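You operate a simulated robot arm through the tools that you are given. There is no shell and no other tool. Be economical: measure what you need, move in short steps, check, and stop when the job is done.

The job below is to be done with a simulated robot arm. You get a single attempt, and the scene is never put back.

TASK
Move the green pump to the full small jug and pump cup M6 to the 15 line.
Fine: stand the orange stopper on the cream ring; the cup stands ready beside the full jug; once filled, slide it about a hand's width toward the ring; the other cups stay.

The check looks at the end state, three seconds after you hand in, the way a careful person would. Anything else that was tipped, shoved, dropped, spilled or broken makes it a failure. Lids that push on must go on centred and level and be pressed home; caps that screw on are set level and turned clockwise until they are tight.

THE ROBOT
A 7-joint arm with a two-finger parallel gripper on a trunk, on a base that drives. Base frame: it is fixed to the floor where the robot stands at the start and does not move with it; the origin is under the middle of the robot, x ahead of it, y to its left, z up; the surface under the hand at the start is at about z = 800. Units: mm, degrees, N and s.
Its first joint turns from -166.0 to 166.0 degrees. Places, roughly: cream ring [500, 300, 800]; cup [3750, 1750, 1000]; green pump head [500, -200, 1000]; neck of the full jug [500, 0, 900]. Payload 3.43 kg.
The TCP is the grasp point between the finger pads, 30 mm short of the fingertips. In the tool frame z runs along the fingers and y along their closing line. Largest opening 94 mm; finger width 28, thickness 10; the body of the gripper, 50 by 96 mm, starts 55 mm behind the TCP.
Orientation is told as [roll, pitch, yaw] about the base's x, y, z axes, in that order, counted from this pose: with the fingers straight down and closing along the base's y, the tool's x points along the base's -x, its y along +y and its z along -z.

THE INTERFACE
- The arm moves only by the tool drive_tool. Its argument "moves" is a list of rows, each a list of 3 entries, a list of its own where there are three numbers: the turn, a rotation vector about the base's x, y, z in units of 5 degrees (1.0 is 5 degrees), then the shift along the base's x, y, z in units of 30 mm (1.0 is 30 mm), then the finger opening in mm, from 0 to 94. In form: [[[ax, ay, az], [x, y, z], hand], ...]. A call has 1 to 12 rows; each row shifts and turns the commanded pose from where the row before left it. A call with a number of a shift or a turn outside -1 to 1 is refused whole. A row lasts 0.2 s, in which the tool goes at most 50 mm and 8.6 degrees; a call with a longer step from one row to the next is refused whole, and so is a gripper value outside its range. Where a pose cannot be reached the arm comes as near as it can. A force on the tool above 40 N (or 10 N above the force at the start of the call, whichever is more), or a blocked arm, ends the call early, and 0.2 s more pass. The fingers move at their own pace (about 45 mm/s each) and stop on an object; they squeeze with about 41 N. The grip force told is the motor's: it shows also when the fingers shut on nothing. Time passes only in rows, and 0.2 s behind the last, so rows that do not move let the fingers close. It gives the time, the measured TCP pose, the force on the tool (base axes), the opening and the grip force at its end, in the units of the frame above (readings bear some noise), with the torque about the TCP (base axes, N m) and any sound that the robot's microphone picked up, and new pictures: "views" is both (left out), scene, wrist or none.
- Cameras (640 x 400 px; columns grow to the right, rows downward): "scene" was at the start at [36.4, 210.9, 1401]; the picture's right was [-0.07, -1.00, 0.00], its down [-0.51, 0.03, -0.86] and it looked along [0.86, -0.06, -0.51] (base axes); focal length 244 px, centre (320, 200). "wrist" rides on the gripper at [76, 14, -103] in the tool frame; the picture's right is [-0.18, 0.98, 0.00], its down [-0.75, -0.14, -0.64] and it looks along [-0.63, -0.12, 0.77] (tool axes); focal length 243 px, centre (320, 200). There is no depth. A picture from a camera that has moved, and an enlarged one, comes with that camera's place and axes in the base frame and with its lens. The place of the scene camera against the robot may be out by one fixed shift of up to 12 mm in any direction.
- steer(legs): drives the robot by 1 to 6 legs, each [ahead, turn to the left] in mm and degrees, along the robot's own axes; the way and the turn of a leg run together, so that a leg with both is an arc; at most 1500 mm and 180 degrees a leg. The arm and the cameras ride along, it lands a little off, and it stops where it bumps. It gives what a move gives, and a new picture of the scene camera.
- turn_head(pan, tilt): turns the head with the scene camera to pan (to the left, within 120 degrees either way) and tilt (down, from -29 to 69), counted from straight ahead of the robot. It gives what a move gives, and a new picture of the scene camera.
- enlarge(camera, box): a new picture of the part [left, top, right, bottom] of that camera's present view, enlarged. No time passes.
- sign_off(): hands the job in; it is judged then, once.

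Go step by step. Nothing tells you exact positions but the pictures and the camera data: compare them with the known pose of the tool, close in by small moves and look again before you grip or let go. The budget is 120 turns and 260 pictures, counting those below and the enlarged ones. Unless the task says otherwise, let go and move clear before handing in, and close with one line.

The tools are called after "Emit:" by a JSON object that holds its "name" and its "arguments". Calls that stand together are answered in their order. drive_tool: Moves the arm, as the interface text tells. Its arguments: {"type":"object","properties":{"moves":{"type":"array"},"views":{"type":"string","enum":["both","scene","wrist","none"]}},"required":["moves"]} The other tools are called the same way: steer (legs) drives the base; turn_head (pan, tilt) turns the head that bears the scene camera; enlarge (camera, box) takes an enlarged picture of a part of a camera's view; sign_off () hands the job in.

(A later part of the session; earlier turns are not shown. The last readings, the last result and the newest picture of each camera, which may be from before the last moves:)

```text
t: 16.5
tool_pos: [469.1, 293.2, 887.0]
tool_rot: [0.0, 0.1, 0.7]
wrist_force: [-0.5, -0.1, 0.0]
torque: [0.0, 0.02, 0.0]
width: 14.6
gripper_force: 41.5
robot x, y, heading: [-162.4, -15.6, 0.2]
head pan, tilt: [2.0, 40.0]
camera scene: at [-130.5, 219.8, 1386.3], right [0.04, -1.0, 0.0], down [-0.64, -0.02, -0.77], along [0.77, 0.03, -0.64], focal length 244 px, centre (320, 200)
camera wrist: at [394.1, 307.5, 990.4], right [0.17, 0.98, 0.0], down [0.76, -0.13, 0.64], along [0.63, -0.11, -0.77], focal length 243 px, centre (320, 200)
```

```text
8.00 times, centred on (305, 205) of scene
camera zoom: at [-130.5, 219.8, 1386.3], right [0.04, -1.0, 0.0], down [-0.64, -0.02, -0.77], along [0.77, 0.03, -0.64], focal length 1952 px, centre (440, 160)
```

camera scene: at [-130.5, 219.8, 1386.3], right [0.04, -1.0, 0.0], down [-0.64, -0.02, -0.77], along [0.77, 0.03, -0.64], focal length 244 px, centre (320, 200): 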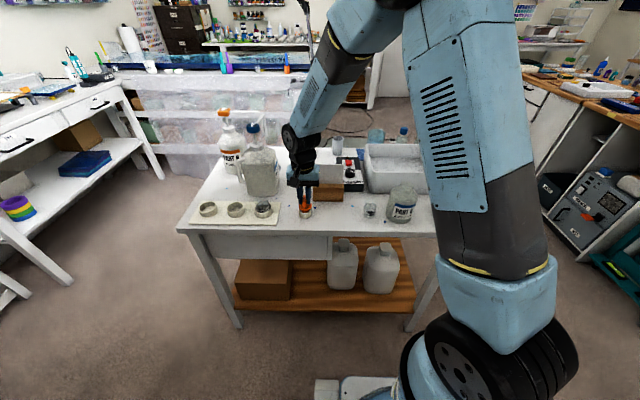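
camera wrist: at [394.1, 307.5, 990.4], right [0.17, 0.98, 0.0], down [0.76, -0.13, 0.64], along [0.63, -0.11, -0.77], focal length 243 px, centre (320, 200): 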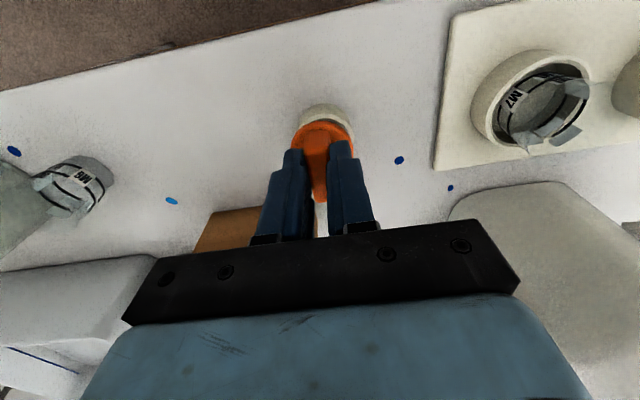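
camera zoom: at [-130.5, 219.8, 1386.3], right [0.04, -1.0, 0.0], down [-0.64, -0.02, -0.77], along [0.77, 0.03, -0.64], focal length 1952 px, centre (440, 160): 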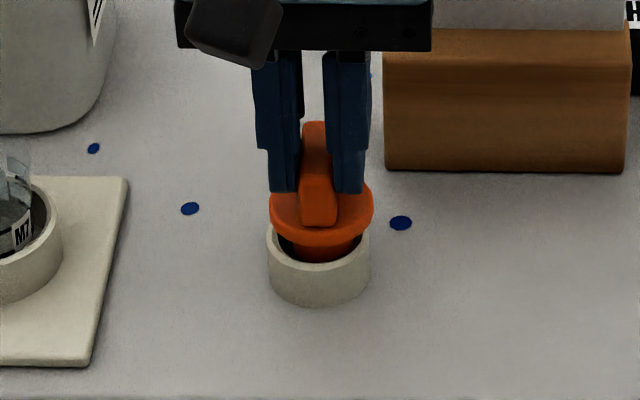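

No force now; the plug is inside the ring. Lowering gently until the flange seats.

Emit:
{"name": "drive_tool", "arguments": {"moves": [[[0, 0, 0], [0, 0.05, -0.12], 0], [[0, 0, 0], [0, 0, -0.12], 0], [[0, 0, 0], [0, 0, -0.1], 0], [[0, 0, 0], [0, 0, 0], 0]]}}

Emit:
{"name": "enlarge", "arguments": {"camera": "scene", "box": [280, 180, 330, 230]}}

Emit:
{"name": "enlarge", "arguments": {"camera": "wrist", "box": [280, 70, 370, 180]}}

```text
t: 17.5
tool_pos: [469.3, 296.2, 877.9]
tool_rot: [0.0, -0.2, 0.5]
wrist_force: [-0.7, 0.4, -0.9]
torque: [0.01, 0.0, 0.04]
width: 14.5
gripper_force: 40.8
robot x, y, heading: [-163.8, -16.8, 0.2]
head pan, tilt: [2.0, 40.0]
camera scene: at [-130.5, 219.9, 1386.3], right [0.04, -1.0, 0.0], down [-0.64, -0.02, -0.77], along [0.77, 0.03, -0.64], focal length 244 px, centre (320, 200)
camera wrist: at [394.6, 310.1, 980.3], right [0.17, 0.98, 0.0], down [0.76, -0.13, 0.64], along [0.63, -0.11, -0.77], focal length 243 px, centre (320, 200)
```

scene: 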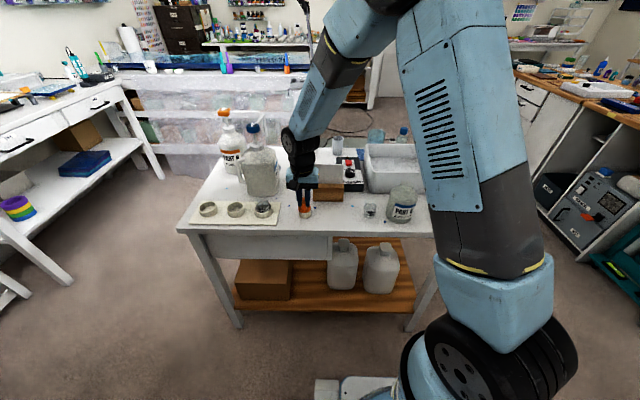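
wrist: 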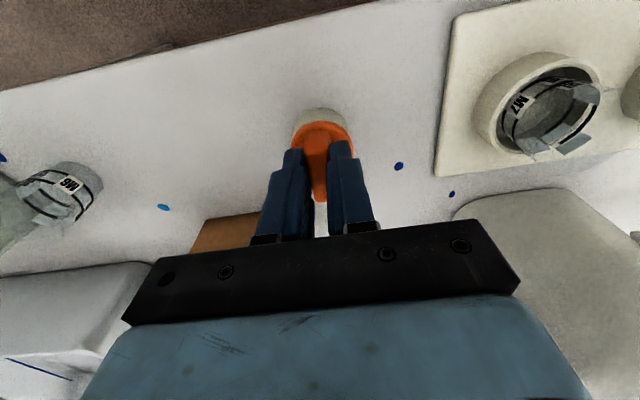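

```text
8.00 times, centred on (305, 205) of scene
camera zoom: at [-130.5, 219.9, 1386.3], right [0.04, -1.0, 0.0], down [-0.64, -0.02, -0.77], along [0.77, 0.03, -0.64], focal length 1952 px, centre (440, 160)
```

zoom: 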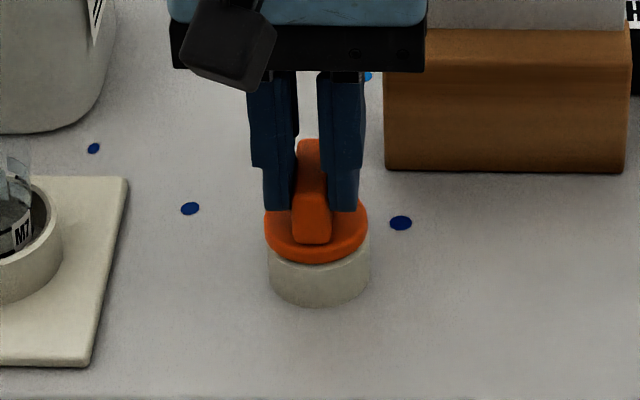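

```text
3.64 times, centred on (325, 125) of wrist
camera zoom: at [394.6, 310.1, 980.3], right [0.17, 0.98, 0.0], down [0.76, -0.13, 0.64], along [0.63, -0.11, -0.77], focal length 882 px, centre (302, 473)
```

zoom: 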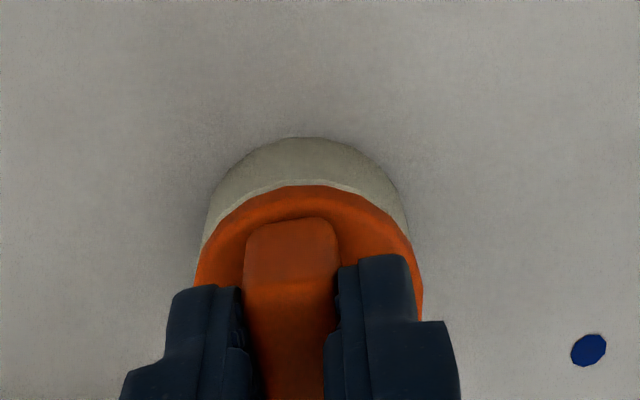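

Nearly seated, no force yet. A few more millimetres down in tiny steps.

Emit:
{"name": "drive_tool", "arguments": {"moves": [[[0, 0, 0], [0, 0, -0.1], 0], [[0, 0, 0], [0, 0, -0.1], 0], [[0, 0, 0], [0, 0, 0], 0]], "views": "none"}}

Emit:
{"name": "enlarge", "arguments": {"camera": "scene", "box": [280, 180, 330, 230]}}

```text
t: 18.3
tool_pos: [469.9, 296.0, 873.1]
tool_rot: [0.1, -0.2, 0.6]
wrist_force: [-1.4, -3.5, 33.5]
torque: [-0.08, 0.02, 0.02]
width: 14.3
gripper_force: 41.2
robot x, y, heading: [-163.6, -16.3, -0.0]
head pan, tilt: [2.0, 40.0]
```

```text
8.00 times, centred on (305, 205) of scene
camera zoom: at [-131.8, 219.3, 1386.4], right [0.04, -1.0, 0.0], down [-0.64, -0.02, -0.77], along [0.77, 0.03, -0.64], focal length 1952 px, centre (440, 160)
```

zoom: 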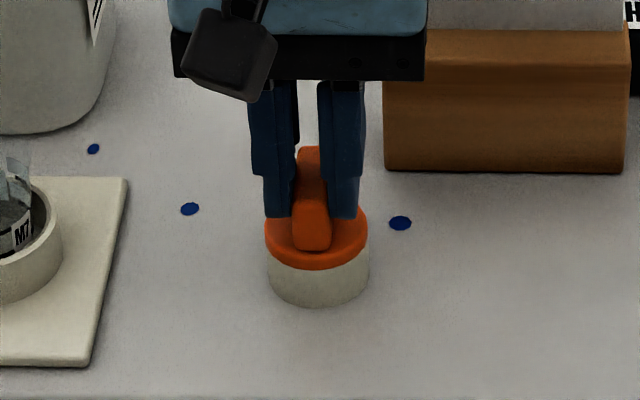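

Seated on the ring. Easing off slightly, releasing, and rising.

Emit:
{"name": "drive_tool", "arguments": {"moves": [[[0, 0, 0], [0, 0, 0.05], 0], [[0, 0, 0], [0, 0, 0], 44], [[0, 0, 0], [0, 0, 0], 44], [[0, 0, 0], [0, 0, 0], 44], [[0, 0, 0], [0, 0, 0.5], 44], [[0, 0, 0], [0, 0, 1], 44], [[0, 0, 0], [0, 0, 1], 44], [[0, 0, 0], [0, 0, 1], 44]]}}

Emit:
{"name": "enlarge", "arguments": {"camera": "scene", "box": [280, 170, 340, 230]}}

Emit:
{"name": "enlarge", "arguments": {"camera": "wrist", "box": [270, 60, 370, 170]}}

```text
t: 20.1
tool_pos: [468.4, 296.6, 979.4]
tool_rot: [0.0, 0.1, 0.7]
wrist_force: [0.3, 0.1, -0.7]
torque: [-0.02, 0.0, 0.01]
width: 44.2
gripper_force: 0.0
robot x, y, heading: [-158.6, -16.5, 0.1]
head pan, tilt: [2.0, 40.0]
camera scene: at [-130.2, 220.0, 1386.3], right [0.04, -1.0, 0.0], down [-0.64, -0.02, -0.77], along [0.77, 0.03, -0.64], focal length 244 px, centre (320, 200)
camera wrist: at [394.2, 310.3, 1081.3], right [0.17, 0.98, 0.0], down [0.76, -0.13, 0.64], along [0.63, -0.11, -0.77], focal length 243 px, centre (320, 200)
```

scene: 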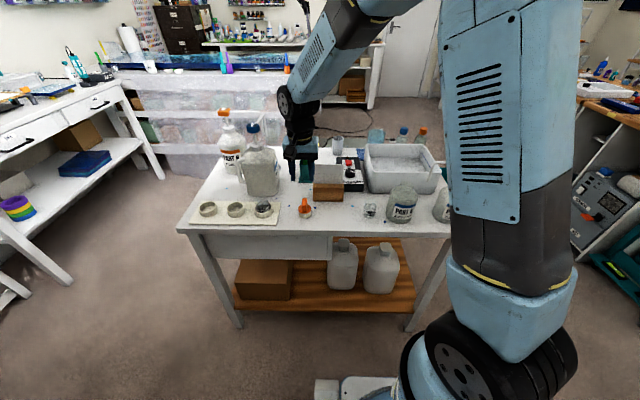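
wrist: 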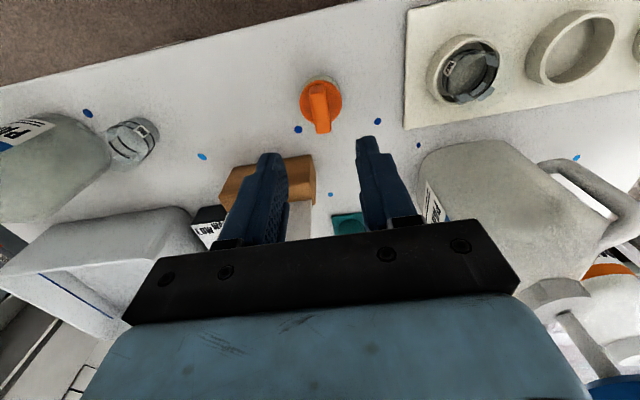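

```text
6.67 times, centred on (310, 200) of scene
camera zoom: at [-130.2, 220.0, 1386.3], right [0.04, -1.0, 0.0], down [-0.64, -0.02, -0.77], along [0.77, 0.03, -0.64], focal length 1626 px, centre (387, 200)
```

zoom: 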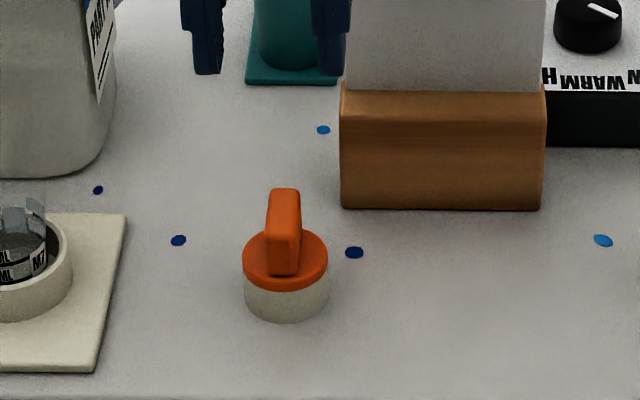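

```text
3.64 times, centred on (320, 115) of wrist
camera zoom: at [394.2, 310.3, 1081.3], right [0.17, 0.98, 0.0], down [0.76, -0.13, 0.64], along [0.63, -0.11, -0.77], focal length 882 px, centre (320, 509)
```

zoom: 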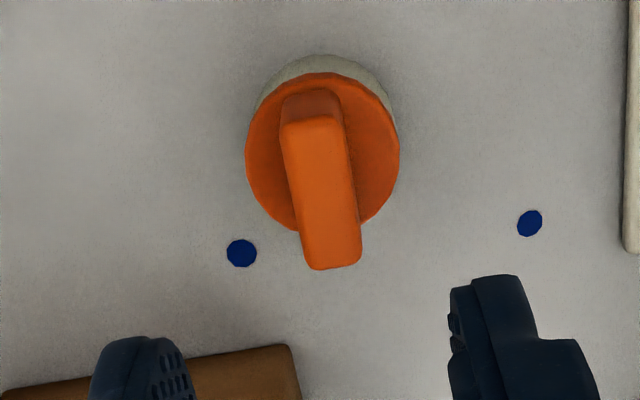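

Stopper stands level and centred on the ring. Next: rise and move over to the pump to measure it.

Emit:
{"name": "drive_tool", "arguments": {"moves": [[[0, 0, 0], [0, -0.5, 1], 44], [[0, 0, 0], [-0.1, -0.9, 1], 60], [[0, 0, 0], [-0.1, -0.95, 1], 94], [[0, 0, 0], [-0.1, -0.95, 1], 94], [[0, 0, 0], [-0.1, -0.95, 1], 94], [[0, 0, 0], [-0.1, -0.95, 1], 94], [[0, 0, 0], [-0.1, -0.95, 1], 94], [[0, 0, 0], [-0.1, -0.95, 1], 94], [[0, 0, 0], [-0.1, -0.95, 0], 94], [[0, 0, 0], [-0.1, -0.95, 0], 94], [[0, 0, 0], [-0.1, -0.95, 0], 94], [[0, 0, 0], [-0.1, -0.95, 0], 94]], "views": "none"}}

Emit:
{"name": "drive_tool", "arguments": {"moves": [[[0, 0, 0], [0, -0.95, 0], 94], [[0, 0, 0], [0, -0.95, 0], 94], [[0, 0, 0], [0, -0.95, 0], 94], [[0, 0, 0], [0, -0.95, 0], 94], [[0, 0, 0], [0, -0.3, 0], 94]], "views": "wrist"}}

Emit:
{"name": "turn_head", "arguments": {"pan": -12, "tilt": 34}}

Emit:
{"name": "enlarge", "arguments": {"camera": "scene", "box": [320, 160, 420, 250]}}

Emit:
{"name": "enlarge", "arguments": {"camera": "wrist", "box": [200, 40, 440, 190]}}

```text
t: 22.7
tool_pos: [434.2, -30.5, 1219.0]
tool_rot: [0.1, 0.0, 0.7]
wrist_force: [1.0, -0.7, -1.3]
torque: [-0.06, 0.01, -0.01]
width: 93.9
gripper_force: 0.1
robot x, y, heading: [-159.7, -19.8, 0.2]
head pan, tilt: [2.0, 40.0]
```

```text
t: 23.9
tool_pos: [433.3, -154.3, 1218.1]
tool_rot: [0.0, 0.0, 0.6]
wrist_force: [0.2, -0.1, 0.1]
torque: [-0.01, 0.0, 0.01]
width: 94.2
gripper_force: 0.0
robot x, y, heading: [-160.8, -16.9, -0.1]
head pan, tilt: [2.0, 40.0]
camera wrist: at [358.9, -140.6, 1321.1], right [0.17, 0.98, 0.0], down [0.76, -0.13, 0.64], along [0.63, -0.11, -0.77], focal length 243 px, centre (320, 200)
```

wrist: 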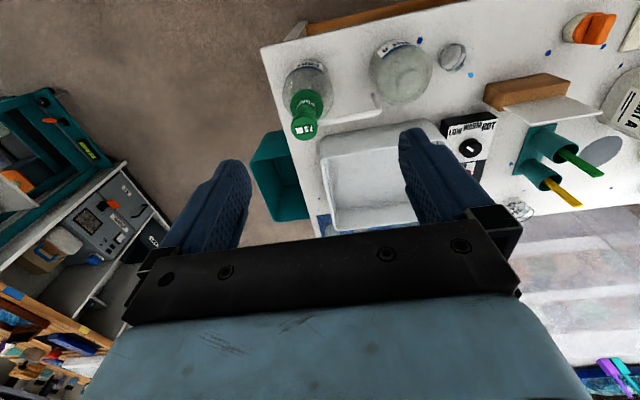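

```text
t: 24.6
tool_pos: [433.6, -153.7, 1217.9]
tool_rot: [0.0, 0.0, 0.6]
wrist_force: [0.1, 0.6, 0.9]
torque: [0.03, -0.03, -0.02]
width: 93.8
gripper_force: 0.0
robot x, y, heading: [-161.9, -16.7, -0.1]
head pan, tilt: [-12.0, 34.0]
camera scene: at [-128.9, 198.5, 1395.4], right [-0.21, -0.98, 0.0], down [-0.55, 0.12, -0.83], along [0.81, -0.17, -0.56], focal length 244 px, centre (320, 200)
```

scene: 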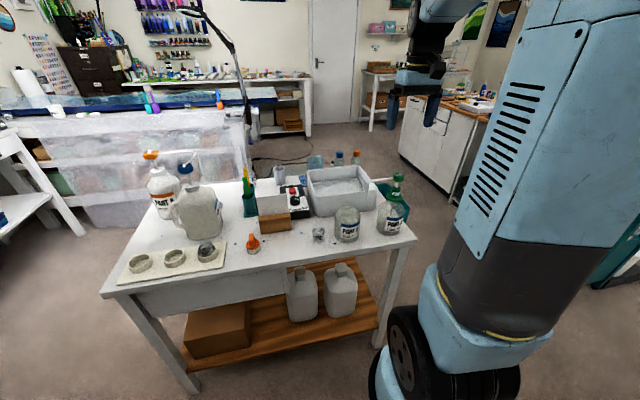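

```text
4.44 times, centred on (370, 205) of scene
camera zoom: at [-128.9, 198.5, 1395.4], right [-0.21, -0.98, 0.0], down [-0.55, 0.12, -0.83], along [0.81, -0.17, -0.56], focal length 1084 px, centre (98, 178)
```

zoom: 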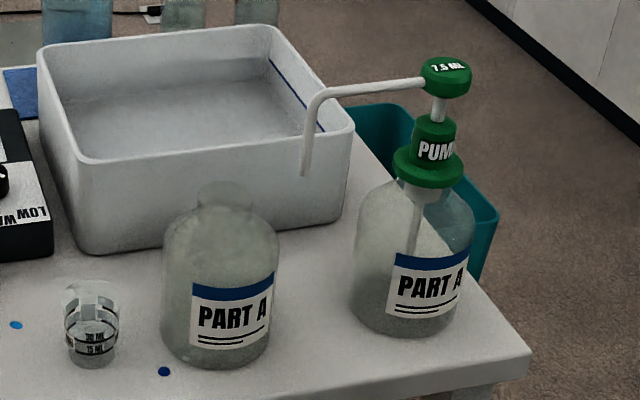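

```text
2.67 times, centred on (320, 115) of wrist
camera zoom: at [358.9, -140.5, 1321.0], right [0.17, 0.98, 0.0], down [0.76, -0.13, 0.64], along [0.63, -0.11, -0.77], focal length 647 px, centre (320, 427)
```

zoom: 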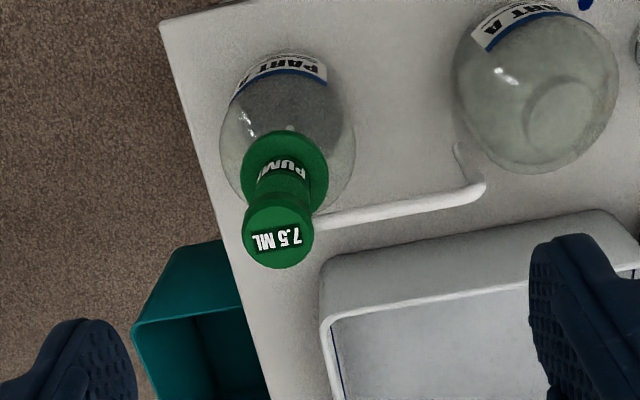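

Pump measured: axis (482,-182.5), head top z≈1016, collar z 936–975 (Ø31), flange z≈932, spout toward +y reaching ~99 mm — with the full jug's neck at (482,-24) it lands over the cup at (480,79). I turn the hand 90° so the fingers close along x and the spout stays clear.

Emit:
{"name": "drive_tool", "arguments": {"moves": [[[0, 0, 1], [0.13, -0.08, 0], 94], [[0, 0, 1], [0.13, -0.08, 0], 94], [[0, 0, 1], [0.13, -0.08, 0], 94], [[0, 0, 1], [0.13, -0.08, 0], 94], [[0, 0, 1], [0.13, -0.08, 0], 94], [[0, 0, 1], [0.13, -0.08, 0], 94], [[0, 0, 1], [0.13, -0.08, 0], 94], [[0, 0, 1], [0.13, -0.08, 0], 94], [[0, 0, 1], [0.13, -0.08, 0], 94], [[0, 0, 1], [0.13, -0.08, 0], 94], [[0, 0, 1], [0.13, -0.08, 0], 94], [[0, 0, 1], [0.13, -0.08, 0], 94]], "views": "none"}}

Emit:
{"name": "drive_tool", "arguments": {"moves": [[[0, 0, 1], [0, 0, 0], 80], [[0, 0, 1], [0, 0, 0], 80], [[0, 0, 1], [0, 0, 0], 80], [[0, 0, 1], [0, 0, 0], 80], [[0, 0, 1], [0, 0, 0], 80], [[0, 0, 0.9], [0, 0, 0], 80], [[0, 0, 0], [0, 0, 0], 80]]}}

Emit:
{"name": "enlarge", "arguments": {"camera": "wrist", "box": [240, 40, 400, 200]}}

```text
t: 27.2
tool_pos: [483.0, -182.9, 1218.0]
tool_rot: [0.0, 0.0, 60.8]
wrist_force: [-0.3, 0.3, -0.6]
torque: [0.03, 0.0, 0.0]
width: 94.1
gripper_force: 0.0
robot x, y, heading: [-157.5, -12.1, 0.3]
head pan, tilt: [-12.0, 34.0]
```

```text
t: 28.8
tool_pos: [483.5, -182.5, 1219.4]
tool_rot: [0.0, 0.1, 90.2]
wrist_force: [0.3, -0.2, 0.0]
torque: [-0.01, 0.03, 0.04]
width: 79.8
gripper_force: 0.1
robot x, y, heading: [-161.6, -18.3, 0.2]
head pan, tilt: [-12.0, 34.0]
camera scene: at [-128.9, 198.4, 1395.4], right [-0.21, -0.98, 0.0], down [-0.55, 0.12, -0.83], along [0.81, -0.17, -0.56], focal length 244 px, centre (320, 200)
camera wrist: at [470.8, -258.4, 1321.3], right [-0.98, 0.18, 0.0], down [0.14, 0.75, 0.64], along [0.12, 0.63, -0.77], focal length 243 px, centre (320, 200)
```

scene: 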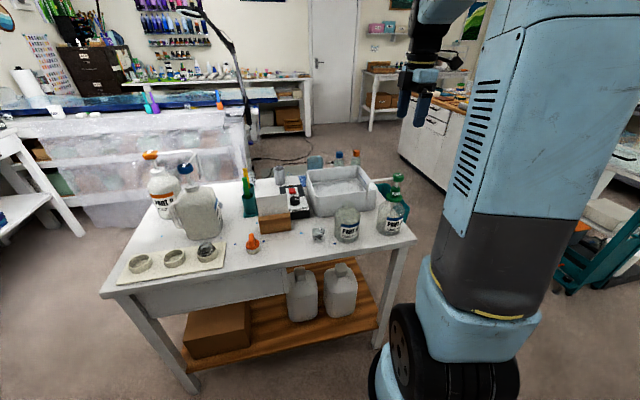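
wrist: 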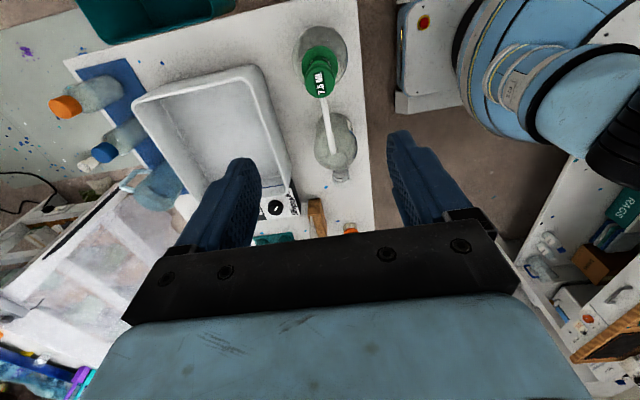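

```text
2.50 times, centred on (320, 120) of wrist
camera zoom: at [470.8, -258.4, 1321.3], right [-0.98, 0.18, 0.0], down [0.14, 0.75, 0.64], along [0.12, 0.63, -0.77], focal length 606 px, centre (320, 400)
```

zoom: 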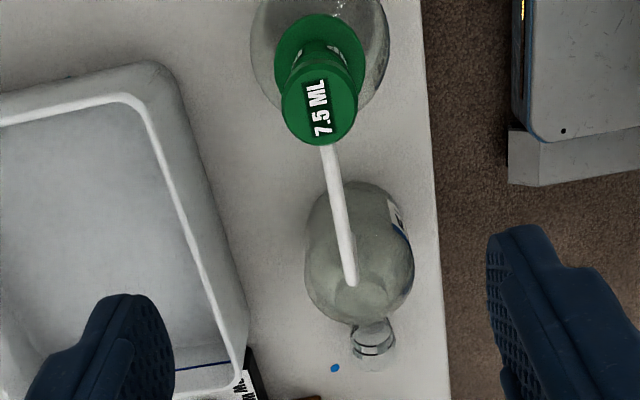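

Hand centred over the pump. Descending part way.

Emit:
{"name": "drive_tool", "arguments": {"moves": [[[0, 0, 0], [0, 0, -1], 70], [[0, 0, 0], [0, 0, -1], 70], [[0, 0, 0], [0, 0, -1], 70], [[0, 0, 0], [0, 0, -1], 70], [[0, 0, 0], [0, 0, -1], 70], [[0, 0, 0], [0, 0, -0.6], 70], [[0, 0, 0], [0, 0, 0], 70]]}}

Emit:
{"name": "enlarge", "arguments": {"camera": "scene", "box": [350, 130, 430, 240]}}

Emit:
{"name": "enlarge", "arguments": {"camera": "wrist", "box": [200, 0, 440, 240]}}

```text
t: 30.4
tool_pos: [482.8, -182.6, 1050.5]
tool_rot: [0.0, -0.1, 90.1]
wrist_force: [0.7, 0.4, -0.2]
torque: [0.02, 0.0, -0.02]
width: 69.8
gripper_force: 0.1
robot x, y, heading: [-162.4, -19.0, 0.2]
head pan, tilt: [-12.0, 34.0]
camera scene: at [-128.8, 198.4, 1395.4], right [-0.21, -0.98, 0.0], down [-0.55, 0.12, -0.83], along [0.81, -0.17, -0.56], focal length 244 px, centre (320, 200)
camera wrist: at [470.8, -258.7, 1152.8], right [-0.98, 0.18, 0.0], down [0.14, 0.75, 0.64], along [0.12, 0.63, -0.77], focal length 243 px, centre (320, 200)
```

scene: 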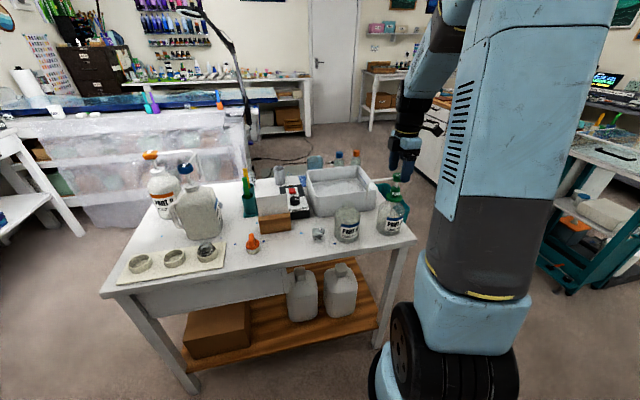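
wrist: 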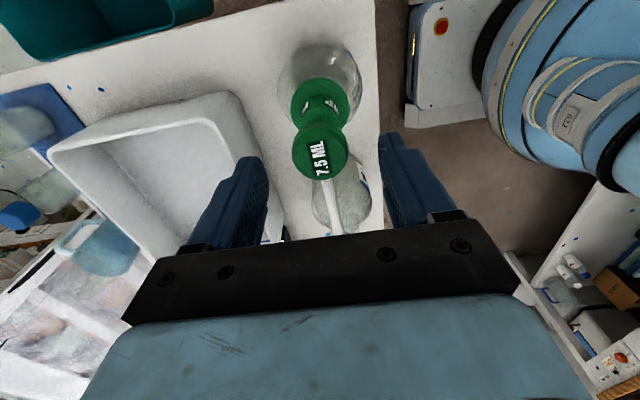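

```text
3.64 times, centred on (390, 185) of scene
camera zoom: at [-128.8, 198.4, 1395.4], right [-0.21, -0.98, 0.0], down [-0.55, 0.12, -0.83], along [0.81, -0.17, -0.56], focal length 887 px, centre (66, 254)
```

zoom: 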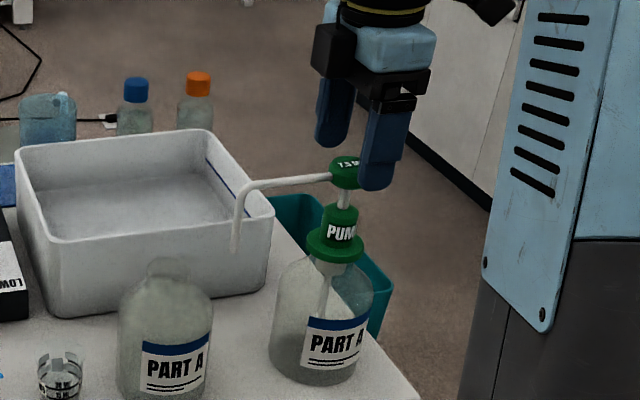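

```text
1.67 times, centred on (320, 120) of wrist
camera zoom: at [470.8, -258.7, 1152.8], right [-0.98, 0.18, 0.0], down [0.14, 0.75, 0.64], along [0.12, 0.63, -0.77], focal length 404 px, centre (320, 333)
```

zoom: 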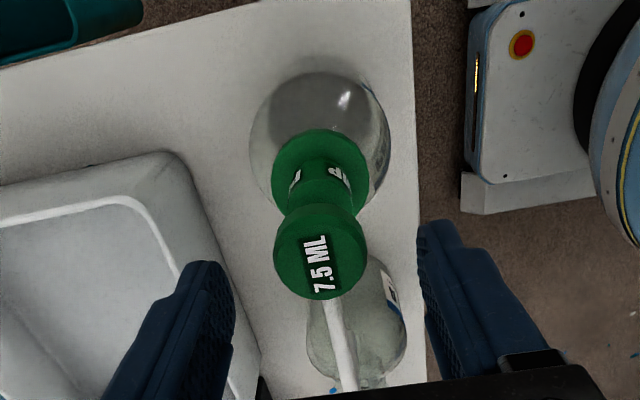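

Aligned. Descending to the collar.

Emit:
{"name": "drive_tool", "arguments": {"moves": [[[0, 0, 0], [0.02, -0.04, -0.9], 70], [[0, 0, 0], [0, 0, -0.9], 70], [[0, 0, 0], [0, 0, -0.5], 70], [[0, 0, 0], [0, 0, -0.3], 70], [[0, 0, 0], [0, 0, 0], 70]]}}

Emit:
{"name": "enlarge", "arguments": {"camera": "scene", "box": [360, 150, 420, 220]}}

Emit:
{"name": "enlarge", "arguments": {"camera": "wrist", "box": [200, 0, 440, 240]}}

```text
t: 31.6
tool_pos: [483.5, -184.2, 972.2]
tool_rot: [0.0, 0.0, 90.2]
wrist_force: [0.2, 0.8, -0.9]
torque: [-0.01, 0.01, -0.04]
width: 70.1
gripper_force: 0.1
robot x, y, heading: [-159.1, -17.9, 0.0]
head pan, tilt: [-12.0, 34.0]
camera scene: at [-128.8, 198.4, 1395.4], right [-0.21, -0.98, 0.0], down [-0.55, 0.12, -0.83], along [0.81, -0.17, -0.56], focal length 244 px, centre (320, 200)
camera wrist: at [471.8, -259.3, 1075.0], right [-0.98, 0.18, 0.0], down [0.14, 0.75, 0.64], along [0.12, 0.63, -0.77], focal length 243 px, centre (320, 200)
```

scene: 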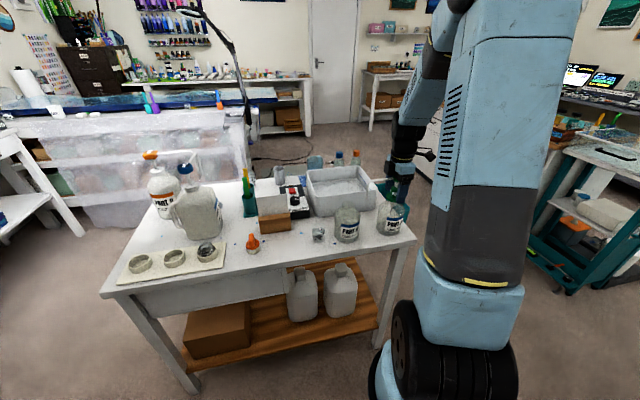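
wrist: 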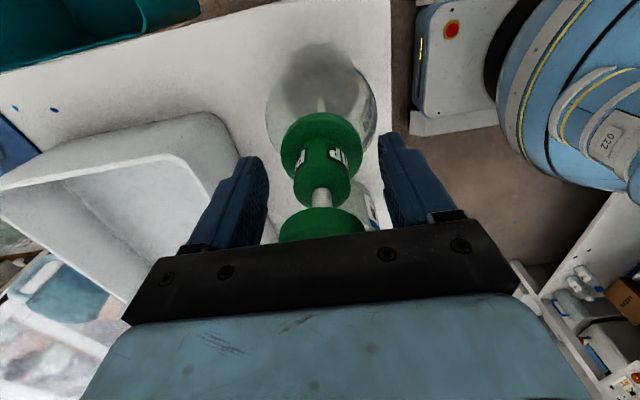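

```text
5.71 times, centred on (390, 185) of scene
camera zoom: at [-128.8, 198.4, 1395.4], right [-0.21, -0.98, 0.0], down [-0.55, 0.12, -0.83], along [0.81, -0.17, -0.56], focal length 1394 px, centre (-80, 286)
```

zoom: 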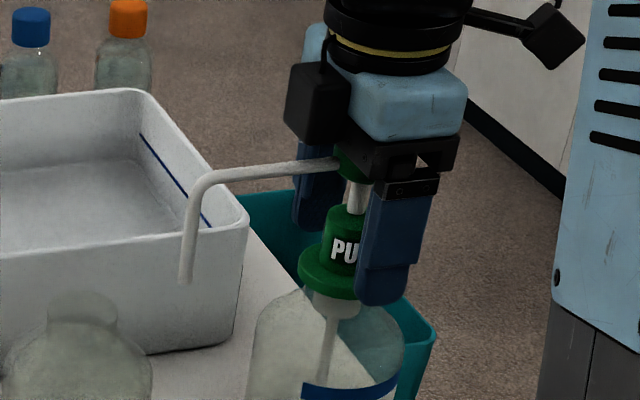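

```text
1.67 times, centred on (320, 120) of wrist
camera zoom: at [471.8, -259.3, 1075.0], right [-0.98, 0.18, 0.0], down [0.14, 0.75, 0.64], along [0.12, 0.63, -0.77], focal length 404 px, centre (320, 333)
```

zoom: 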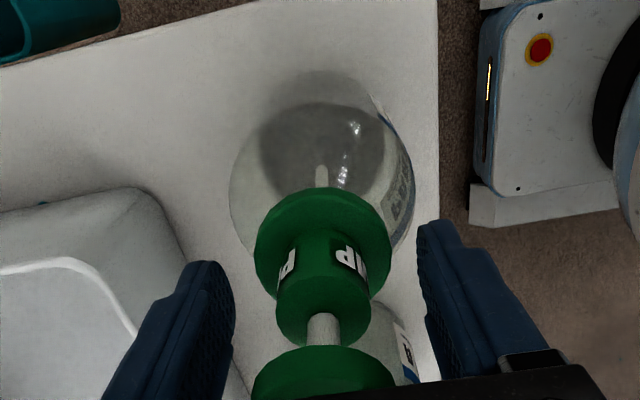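

Fingers straddle the collar with the head just below the palm. Closing.

Emit:
{"name": "drive_tool", "arguments": {"moves": [[[0, 0, 0], [0, 0, 0], 0], [[0, 0, 0], [0, 0, 0], 0], [[0, 0, 0], [0, 0, 0], 0], [[0, 0, 0], [0, 0, 0], 0]], "views": "none"}}

Emit:
{"name": "enlarge", "arguments": {"camera": "scene", "box": [340, 150, 420, 250]}}

```text
t: 32.6
tool_pos: [483.1, -183.9, 972.8]
tool_rot: [-0.1, 0.0, 90.1]
wrist_force: [0.6, -0.1, 22.3]
torque: [-0.04, 0.21, -0.01]
width: 32.8
gripper_force: 41.1
robot x, y, heading: [-161.1, -18.7, 0.1]
head pan, tilt: [-12.0, 34.0]
```

```text
4.00 times, centred on (380, 200) of scene
camera zoom: at [-129.6, 198.6, 1395.4], right [-0.21, -0.98, 0.0], down [-0.55, 0.12, -0.83], along [0.81, -0.17, -0.56], focal length 976 px, centre (80, 200)
```

zoom: 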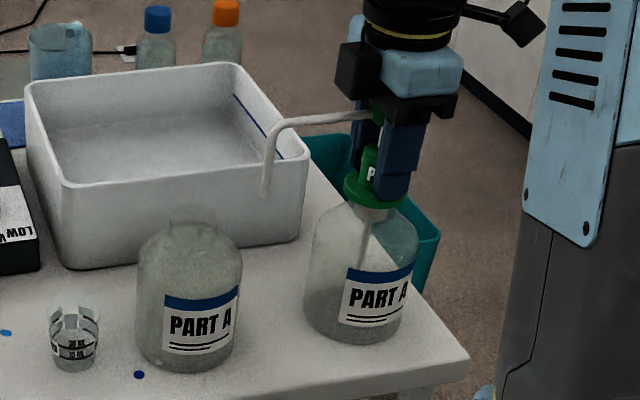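

Gripped at 32.8 mm. Lifting straight up slowly, watching that the jug stays.

Emit:
{"name": "drive_tool", "arguments": {"moves": [[[0, 0, 0], [0, 0, 0.2], 0], [[0, 0, 0], [0, 0, 0.3], 0], [[0, 0, 0], [0, 0, 0.4], 0], [[0, 0, 0], [0, 0, 0.5], 0]], "views": "none"}}

Emit:
{"name": "enlarge", "arguments": {"camera": "scene", "box": [340, 130, 420, 250]}}

```text
t: 33.6
tool_pos: [484.4, -184.2, 1013.6]
tool_rot: [0.0, 0.1, 90.1]
wrist_force: [0.6, -0.5, -1.4]
torque: [-0.02, -0.02, 0.01]
width: 32.4
gripper_force: 41.1
robot x, y, heading: [-158.1, -19.7, 0.4]
head pan, tilt: [-12.0, 34.0]
```

```text
3.33 times, centred on (380, 190) of scene
camera zoom: at [-128.6, 198.4, 1395.4], right [-0.21, -0.98, 0.0], down [-0.55, 0.12, -0.83], along [0.81, -0.17, -0.56], focal length 813 px, centre (120, 233)
```

zoom: 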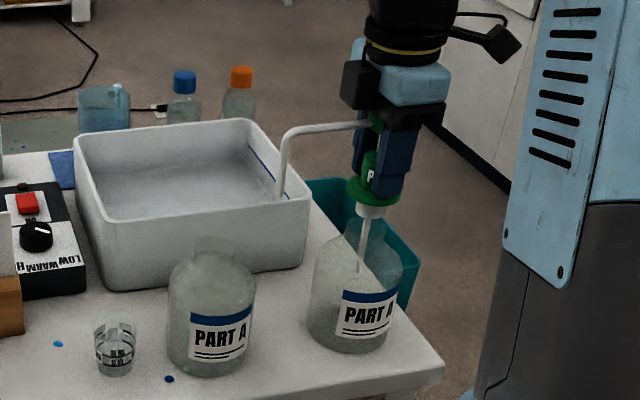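

The pump comes out cleanly, jug stays. Lifting on until the dip tube clears the neck.

Emit:
{"name": "drive_tool", "arguments": {"moves": [[[0, 0, 0], [0, 0, 0.7], 0], [[0, 0, 0], [0, 0, 0.8], 0], [[0, 0, 0], [0, 0, 0.8], 0], [[0, 0, 0], [0, 0, 0.8], 0], [[0, 0, 0], [0, 0, 0.8], 0], [[0, 0, 0], [0, 0, 0], 0]]}}

Emit:
{"name": "enlarge", "arguments": {"camera": "scene", "box": [320, 120, 420, 250]}}

Emit:
{"name": "enlarge", "arguments": {"camera": "wrist", "box": [200, 0, 440, 240]}}

```text
t: 35.0
tool_pos: [484.1, -183.5, 1132.9]
tool_rot: [0.1, 0.1, 90.0]
wrist_force: [0.0, 0.8, -0.4]
torque: [-0.01, -0.02, 0.02]
width: 32.4
gripper_force: 41.0
robot x, y, heading: [-158.8, -16.1, 0.1]
head pan, tilt: [-12.0, 34.0]
camera scene: at [-128.8, 198.4, 1395.4], right [-0.21, -0.98, 0.0], down [-0.55, 0.12, -0.83], along [0.81, -0.17, -0.56], focal length 244 px, centre (320, 200)
camera wrist: at [472.2, -259.7, 1234.6], right [-0.98, 0.18, 0.0], down [0.14, 0.75, 0.64], along [0.12, 0.63, -0.77], focal length 243 px, centre (320, 200)
```

scene: 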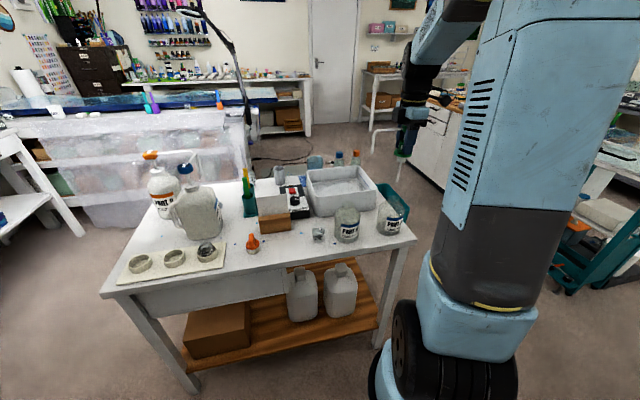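
wrist: 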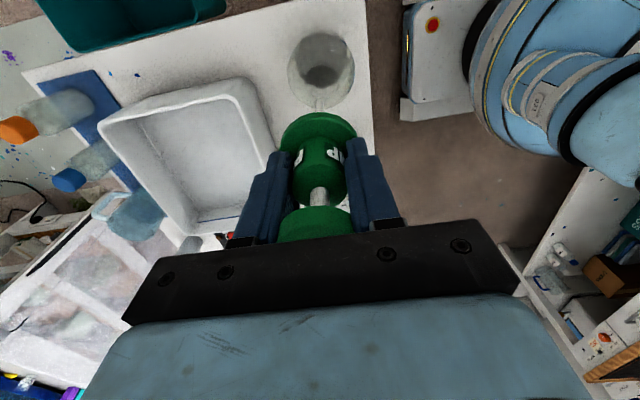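

```text
3.08 times, centred on (370, 185) of scene
camera zoom: at [-128.8, 198.4, 1395.4], right [-0.21, -0.98, 0.0], down [-0.55, 0.12, -0.83], along [0.81, -0.17, -0.56], focal length 751 px, centre (166, 246)
```

zoom: 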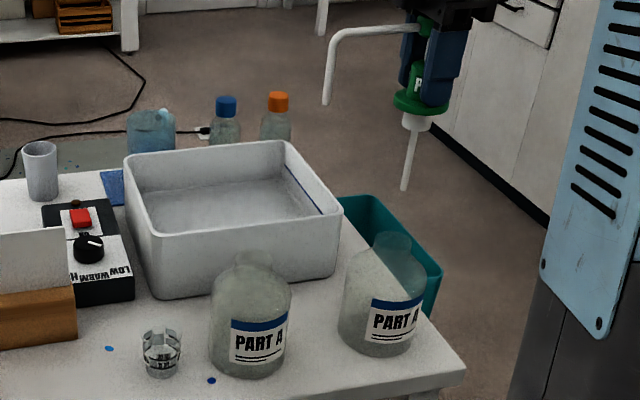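

```text
1.67 times, centred on (320, 120) of wrist
camera zoom: at [472.2, -259.7, 1234.6], right [-0.98, 0.18, 0.0], down [0.14, 0.75, 0.64], along [0.12, 0.63, -0.77], focal length 404 px, centre (320, 333)
```

zoom: 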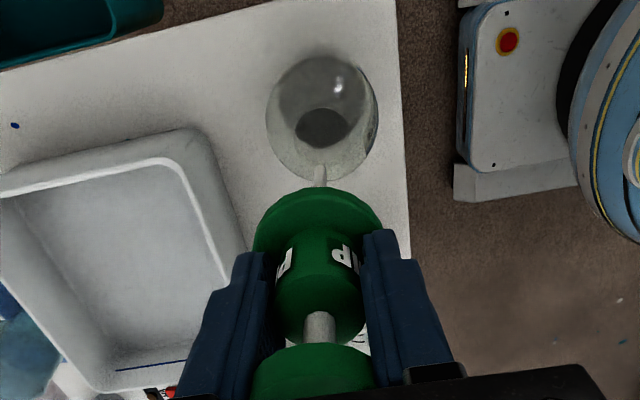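

Clear: tube tip is ~60 mm above the neck height. Zooming onto both necks to get the exact jug-to-jug offset.

Emit:
{"name": "enlarge", "arguments": {"camera": "scene", "box": [325, 185, 415, 250]}}

Emit:
{"name": "enlarge", "arguments": {"camera": "scene", "box": [330, 195, 365, 225]}}

```text
6.15 times, centred on (370, 218) of scene
camera zoom: at [-128.8, 198.4, 1395.4], right [-0.21, -0.98, 0.0], down [-0.55, 0.12, -0.83], along [0.81, -0.17, -0.56], focal length 1501 px, centre (12, 92)
```

zoom: 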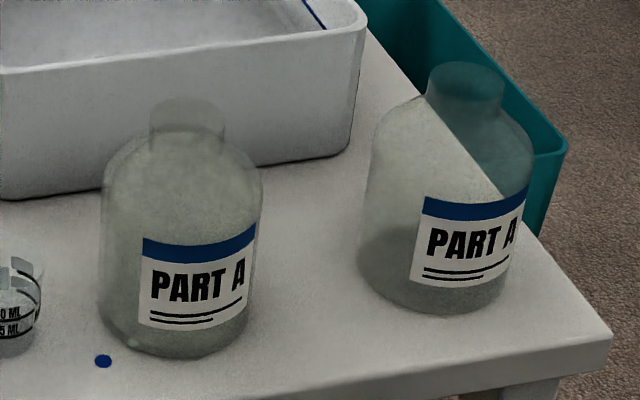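

```text
13.33 times, centred on (348, 210) of scene
camera zoom: at [-128.8, 198.4, 1395.4], right [-0.21, -0.98, 0.0], down [-0.55, 0.12, -0.83], along [0.81, -0.17, -0.56], focal length 3252 px, centre (-47, 67)
```

zoom: 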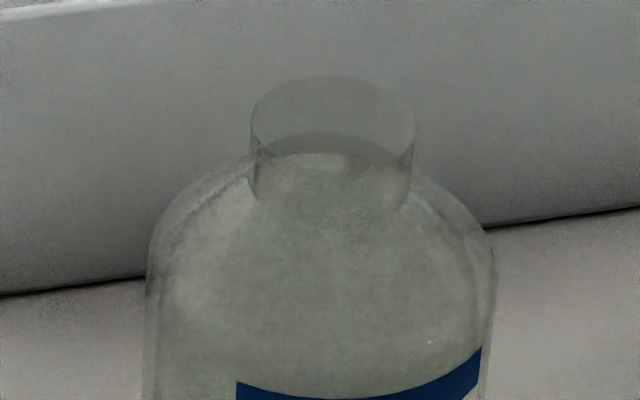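

Jug-to-jug offset is about (+1, +161) mm. Carrying the pump sideways over the full jug's neck.

Emit:
{"name": "drive_tool", "arguments": {"moves": [[[0, 0, 0], [0.01, 0.6, 0], 0], [[0, 0, 0], [0.01, 0.9, 0], 0], [[0, 0, 0], [0, 0.9, 0], 0], [[0, 0, 0], [0, 0.9, 0], 0], [[0, 0, 0], [0, 0.9, 0], 0], [[0, 0, 0], [0, 0.7, 0], 0], [[0, 0, 0], [0, 0.47, 0], 0], [[0, 0, 0], [0, 0, 0], 0], [[0, 0, 0], [0, 0, 0], 0]]}}

Emit:
{"name": "enlarge", "arguments": {"camera": "scene", "box": [305, 160, 375, 240]}}

Emit:
{"name": "enlarge", "arguments": {"camera": "wrist", "box": [250, 20, 400, 160]}}

```text
t: 37.0
tool_pos: [484.8, -24.9, 1133.4]
tool_rot: [-0.1, -0.1, 90.1]
wrist_force: [0.1, -0.7, -1.8]
torque: [-0.01, 0.03, -0.02]
width: 32.0
gripper_force: 40.5
robot x, y, heading: [-164.0, -16.6, 0.2]
head pan, tilt: [-12.0, 34.0]
camera scene: at [-128.8, 198.4, 1395.4], right [-0.21, -0.98, 0.0], down [-0.55, 0.12, -0.83], along [0.81, -0.17, -0.56], focal length 244 px, centre (320, 200)
camera wrist: at [472.2, -99.0, 1235.5], right [-0.98, 0.18, 0.0], down [0.14, 0.75, 0.64], along [0.12, 0.63, -0.77], focal length 243 px, centre (320, 200)
```

scene: 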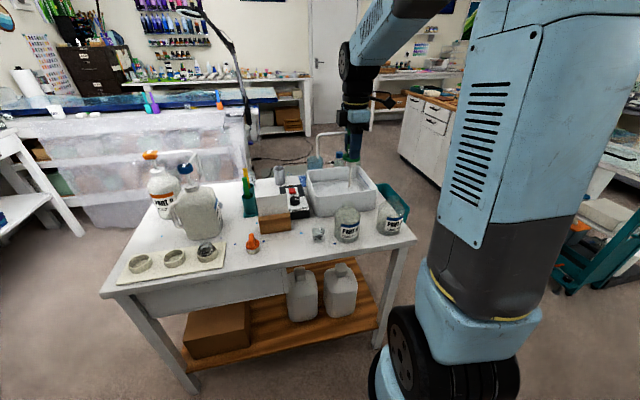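
wrist: 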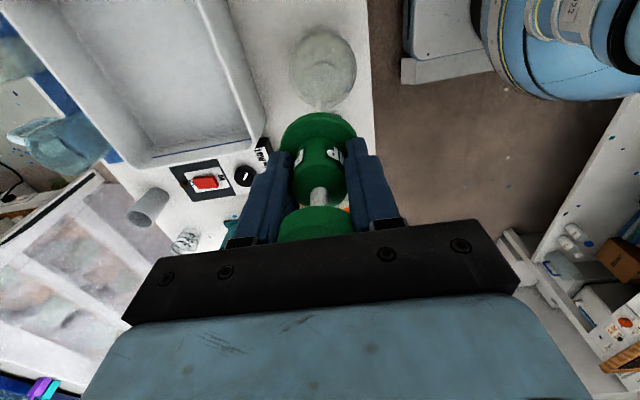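

```text
5.00 times, centred on (340, 200) of scene
camera zoom: at [-128.8, 198.4, 1395.4], right [-0.21, -0.98, 0.0], down [-0.55, 0.12, -0.83], along [0.81, -0.17, -0.56], focal length 1220 px, centre (220, 200)
```

zoom: 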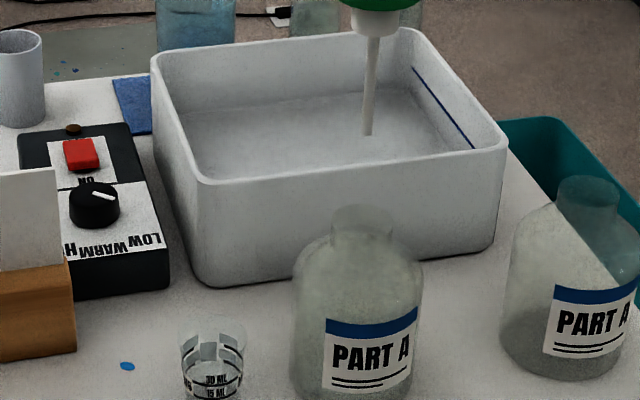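

```text
2.86 times, centred on (325, 90) of wrist
camera zoom: at [472.2, -99.0, 1235.5], right [-0.98, 0.18, 0.0], down [0.14, 0.75, 0.64], along [0.12, 0.63, -0.77], focal length 693 px, centre (306, 514)
```

zoom: 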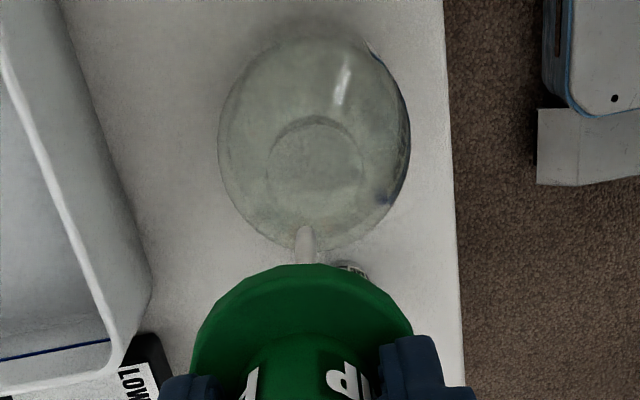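

Comparison with the earlier (aligned) view says I'm about 1.7 mm too far in +x. Correcting and lowering the tube into the neck.

Emit:
{"name": "drive_tool", "arguments": {"moves": [[[0, 0, 0], [-0.057, 0, -0.3], 0], [[0, 0, 0], [0, 0, -0.6], 0], [[0, 0, 0], [0, 0, -0.6], 0], [[0, 0, 0], [0, 0, -0.6], 0], [[0, 0, 0], [0, 0, -0.6], 0], [[0, 0, 0], [0, 0, -0.3], 0], [[0, 0, 0], [0, 0, 0], 0]]}}

Emit:
{"name": "enlarge", "arguments": {"camera": "scene", "box": [305, 160, 375, 240]}}

Emit:
{"name": "enlarge", "arguments": {"camera": "wrist", "box": [250, 20, 400, 160]}}

```text
t: 38.6
tool_pos: [480.9, -22.8, 1041.5]
tool_rot: [-0.1, 0.0, 90.1]
wrist_force: [-0.3, 0.0, -1.2]
torque: [0.02, 0.01, 0.01]
width: 32.3
gripper_force: 41.0
robot x, y, heading: [-162.5, -13.6, 0.0]
head pan, tilt: [-12.0, 34.0]
camera scene: at [-128.8, 198.4, 1395.4], right [-0.21, -0.98, 0.0], down [-0.55, 0.12, -0.83], along [0.81, -0.17, -0.56], focal length 244 px, centre (320, 200)
camera wrist: at [469.3, -98.5, 1143.3], right [-0.98, 0.18, 0.0], down [0.14, 0.75, 0.64], along [0.12, 0.63, -0.77], focal length 243 px, centre (320, 200)
```

scene: 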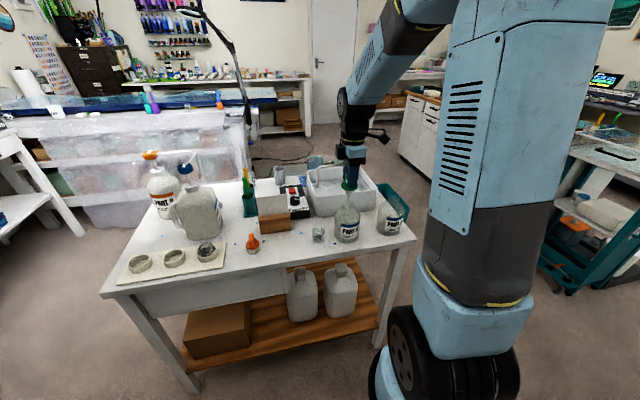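
wrist: 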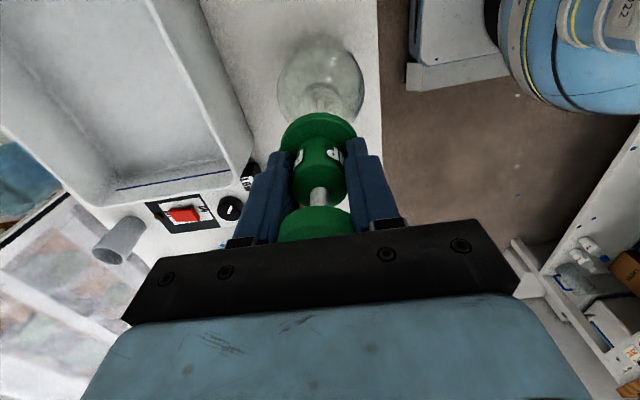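

```text
5.00 times, centred on (340, 200) of scene
camera zoom: at [-128.8, 198.4, 1395.4], right [-0.21, -0.98, 0.0], down [-0.55, 0.12, -0.83], along [0.81, -0.17, -0.56], focal length 1220 px, centre (220, 200)
```

zoom: 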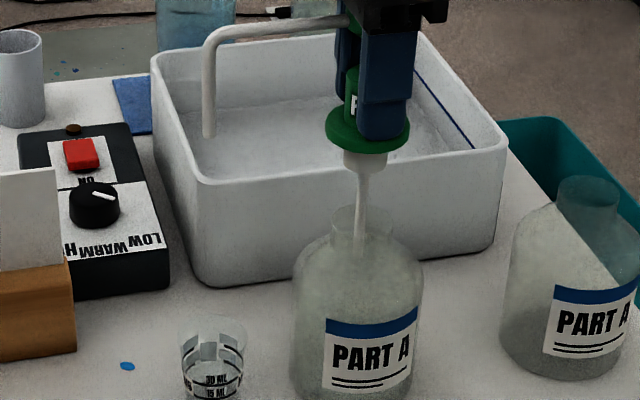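

```text
2.86 times, centred on (325, 90) of wrist
camera zoom: at [469.3, -98.5, 1143.3], right [-0.98, 0.18, 0.0], down [0.14, 0.75, 0.64], along [0.12, 0.63, -0.77], focal length 693 px, centre (306, 514)
```

zoom: 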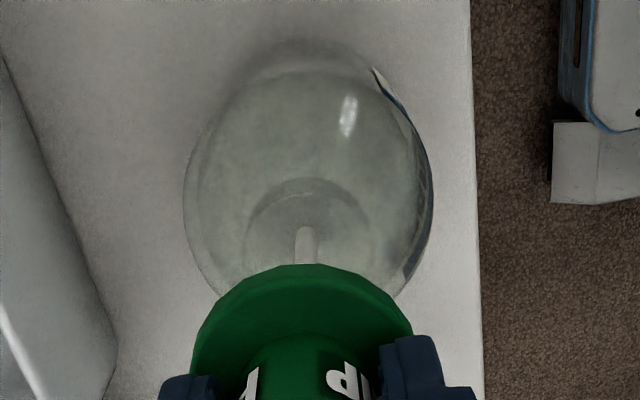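

Tube is inside the neck. Lowering further toward the insert.

Emit:
{"name": "drive_tool", "arguments": {"moves": [[[0, 0, 0], [0, 0, -0.4], 0], [[0, 0, 0], [0, 0, -0.4], 0], [[0, 0, 0], [0, 0, -0.2], 0], [[0, 0, 0], [0, 0, 0], 0]]}}

Emit:
{"name": "enlarge", "arguments": {"camera": "scene", "box": [325, 180, 375, 230]}}

Emit:
{"name": "enlarge", "arguments": {"camera": "wrist", "box": [200, 0, 440, 240]}}

```text
t: 39.6
tool_pos: [481.4, -23.4, 1011.9]
tool_rot: [0.0, 0.0, 90.0]
wrist_force: [-0.6, -0.3, -2.4]
torque: [0.0, 0.04, -0.04]
width: 32.3
gripper_force: 40.9
robot x, y, heading: [-166.6, -15.6, 0.1]
head pan, tilt: [-12.0, 34.0]
camera scene: at [-128.8, 198.4, 1395.4], right [-0.21, -0.98, 0.0], down [-0.55, 0.12, -0.83], along [0.81, -0.17, -0.56], focal length 244 px, centre (320, 200)
camera wrist: at [470.0, -99.4, 1114.0], right [-0.98, 0.18, 0.0], down [0.14, 0.75, 0.64], along [0.12, 0.63, -0.77], focal length 243 px, centre (320, 200)
```

scene: 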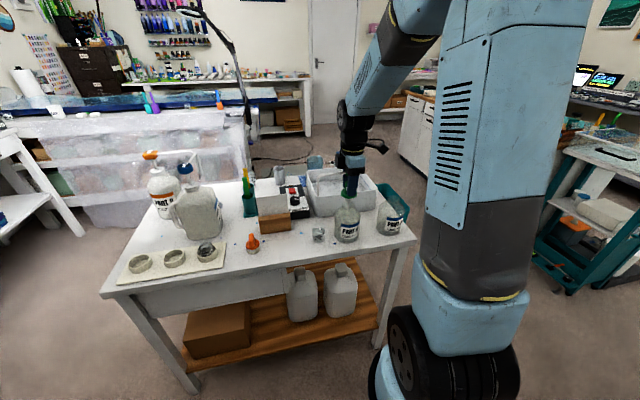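
wrist: 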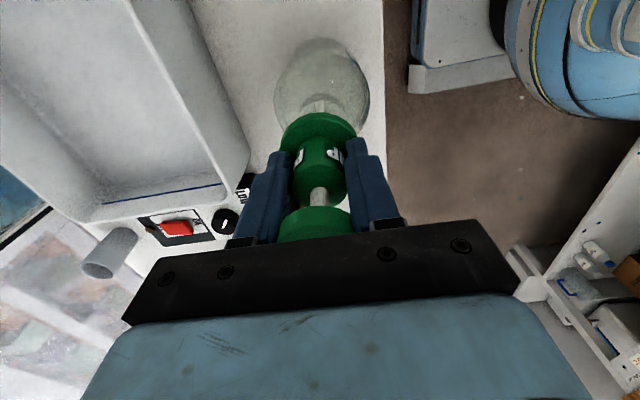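

```text
8.00 times, centred on (350, 205) of scene
camera zoom: at [-128.8, 198.4, 1395.4], right [-0.21, -0.98, 0.0], down [-0.55, 0.12, -0.83], along [0.81, -0.17, -0.56], focal length 1952 px, centre (80, 160)
```

zoom: 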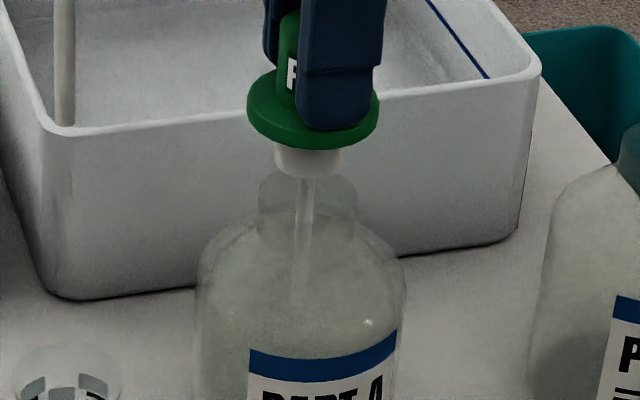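

```text
1.67 times, centred on (320, 120) of wrist
camera zoom: at [470.0, -99.4, 1114.0], right [-0.98, 0.18, 0.0], down [0.14, 0.75, 0.64], along [0.12, 0.63, -0.77], focal length 404 px, centre (320, 333)
```

zoom: 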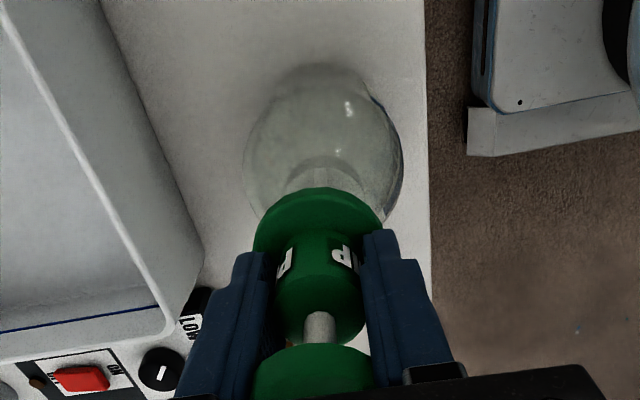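

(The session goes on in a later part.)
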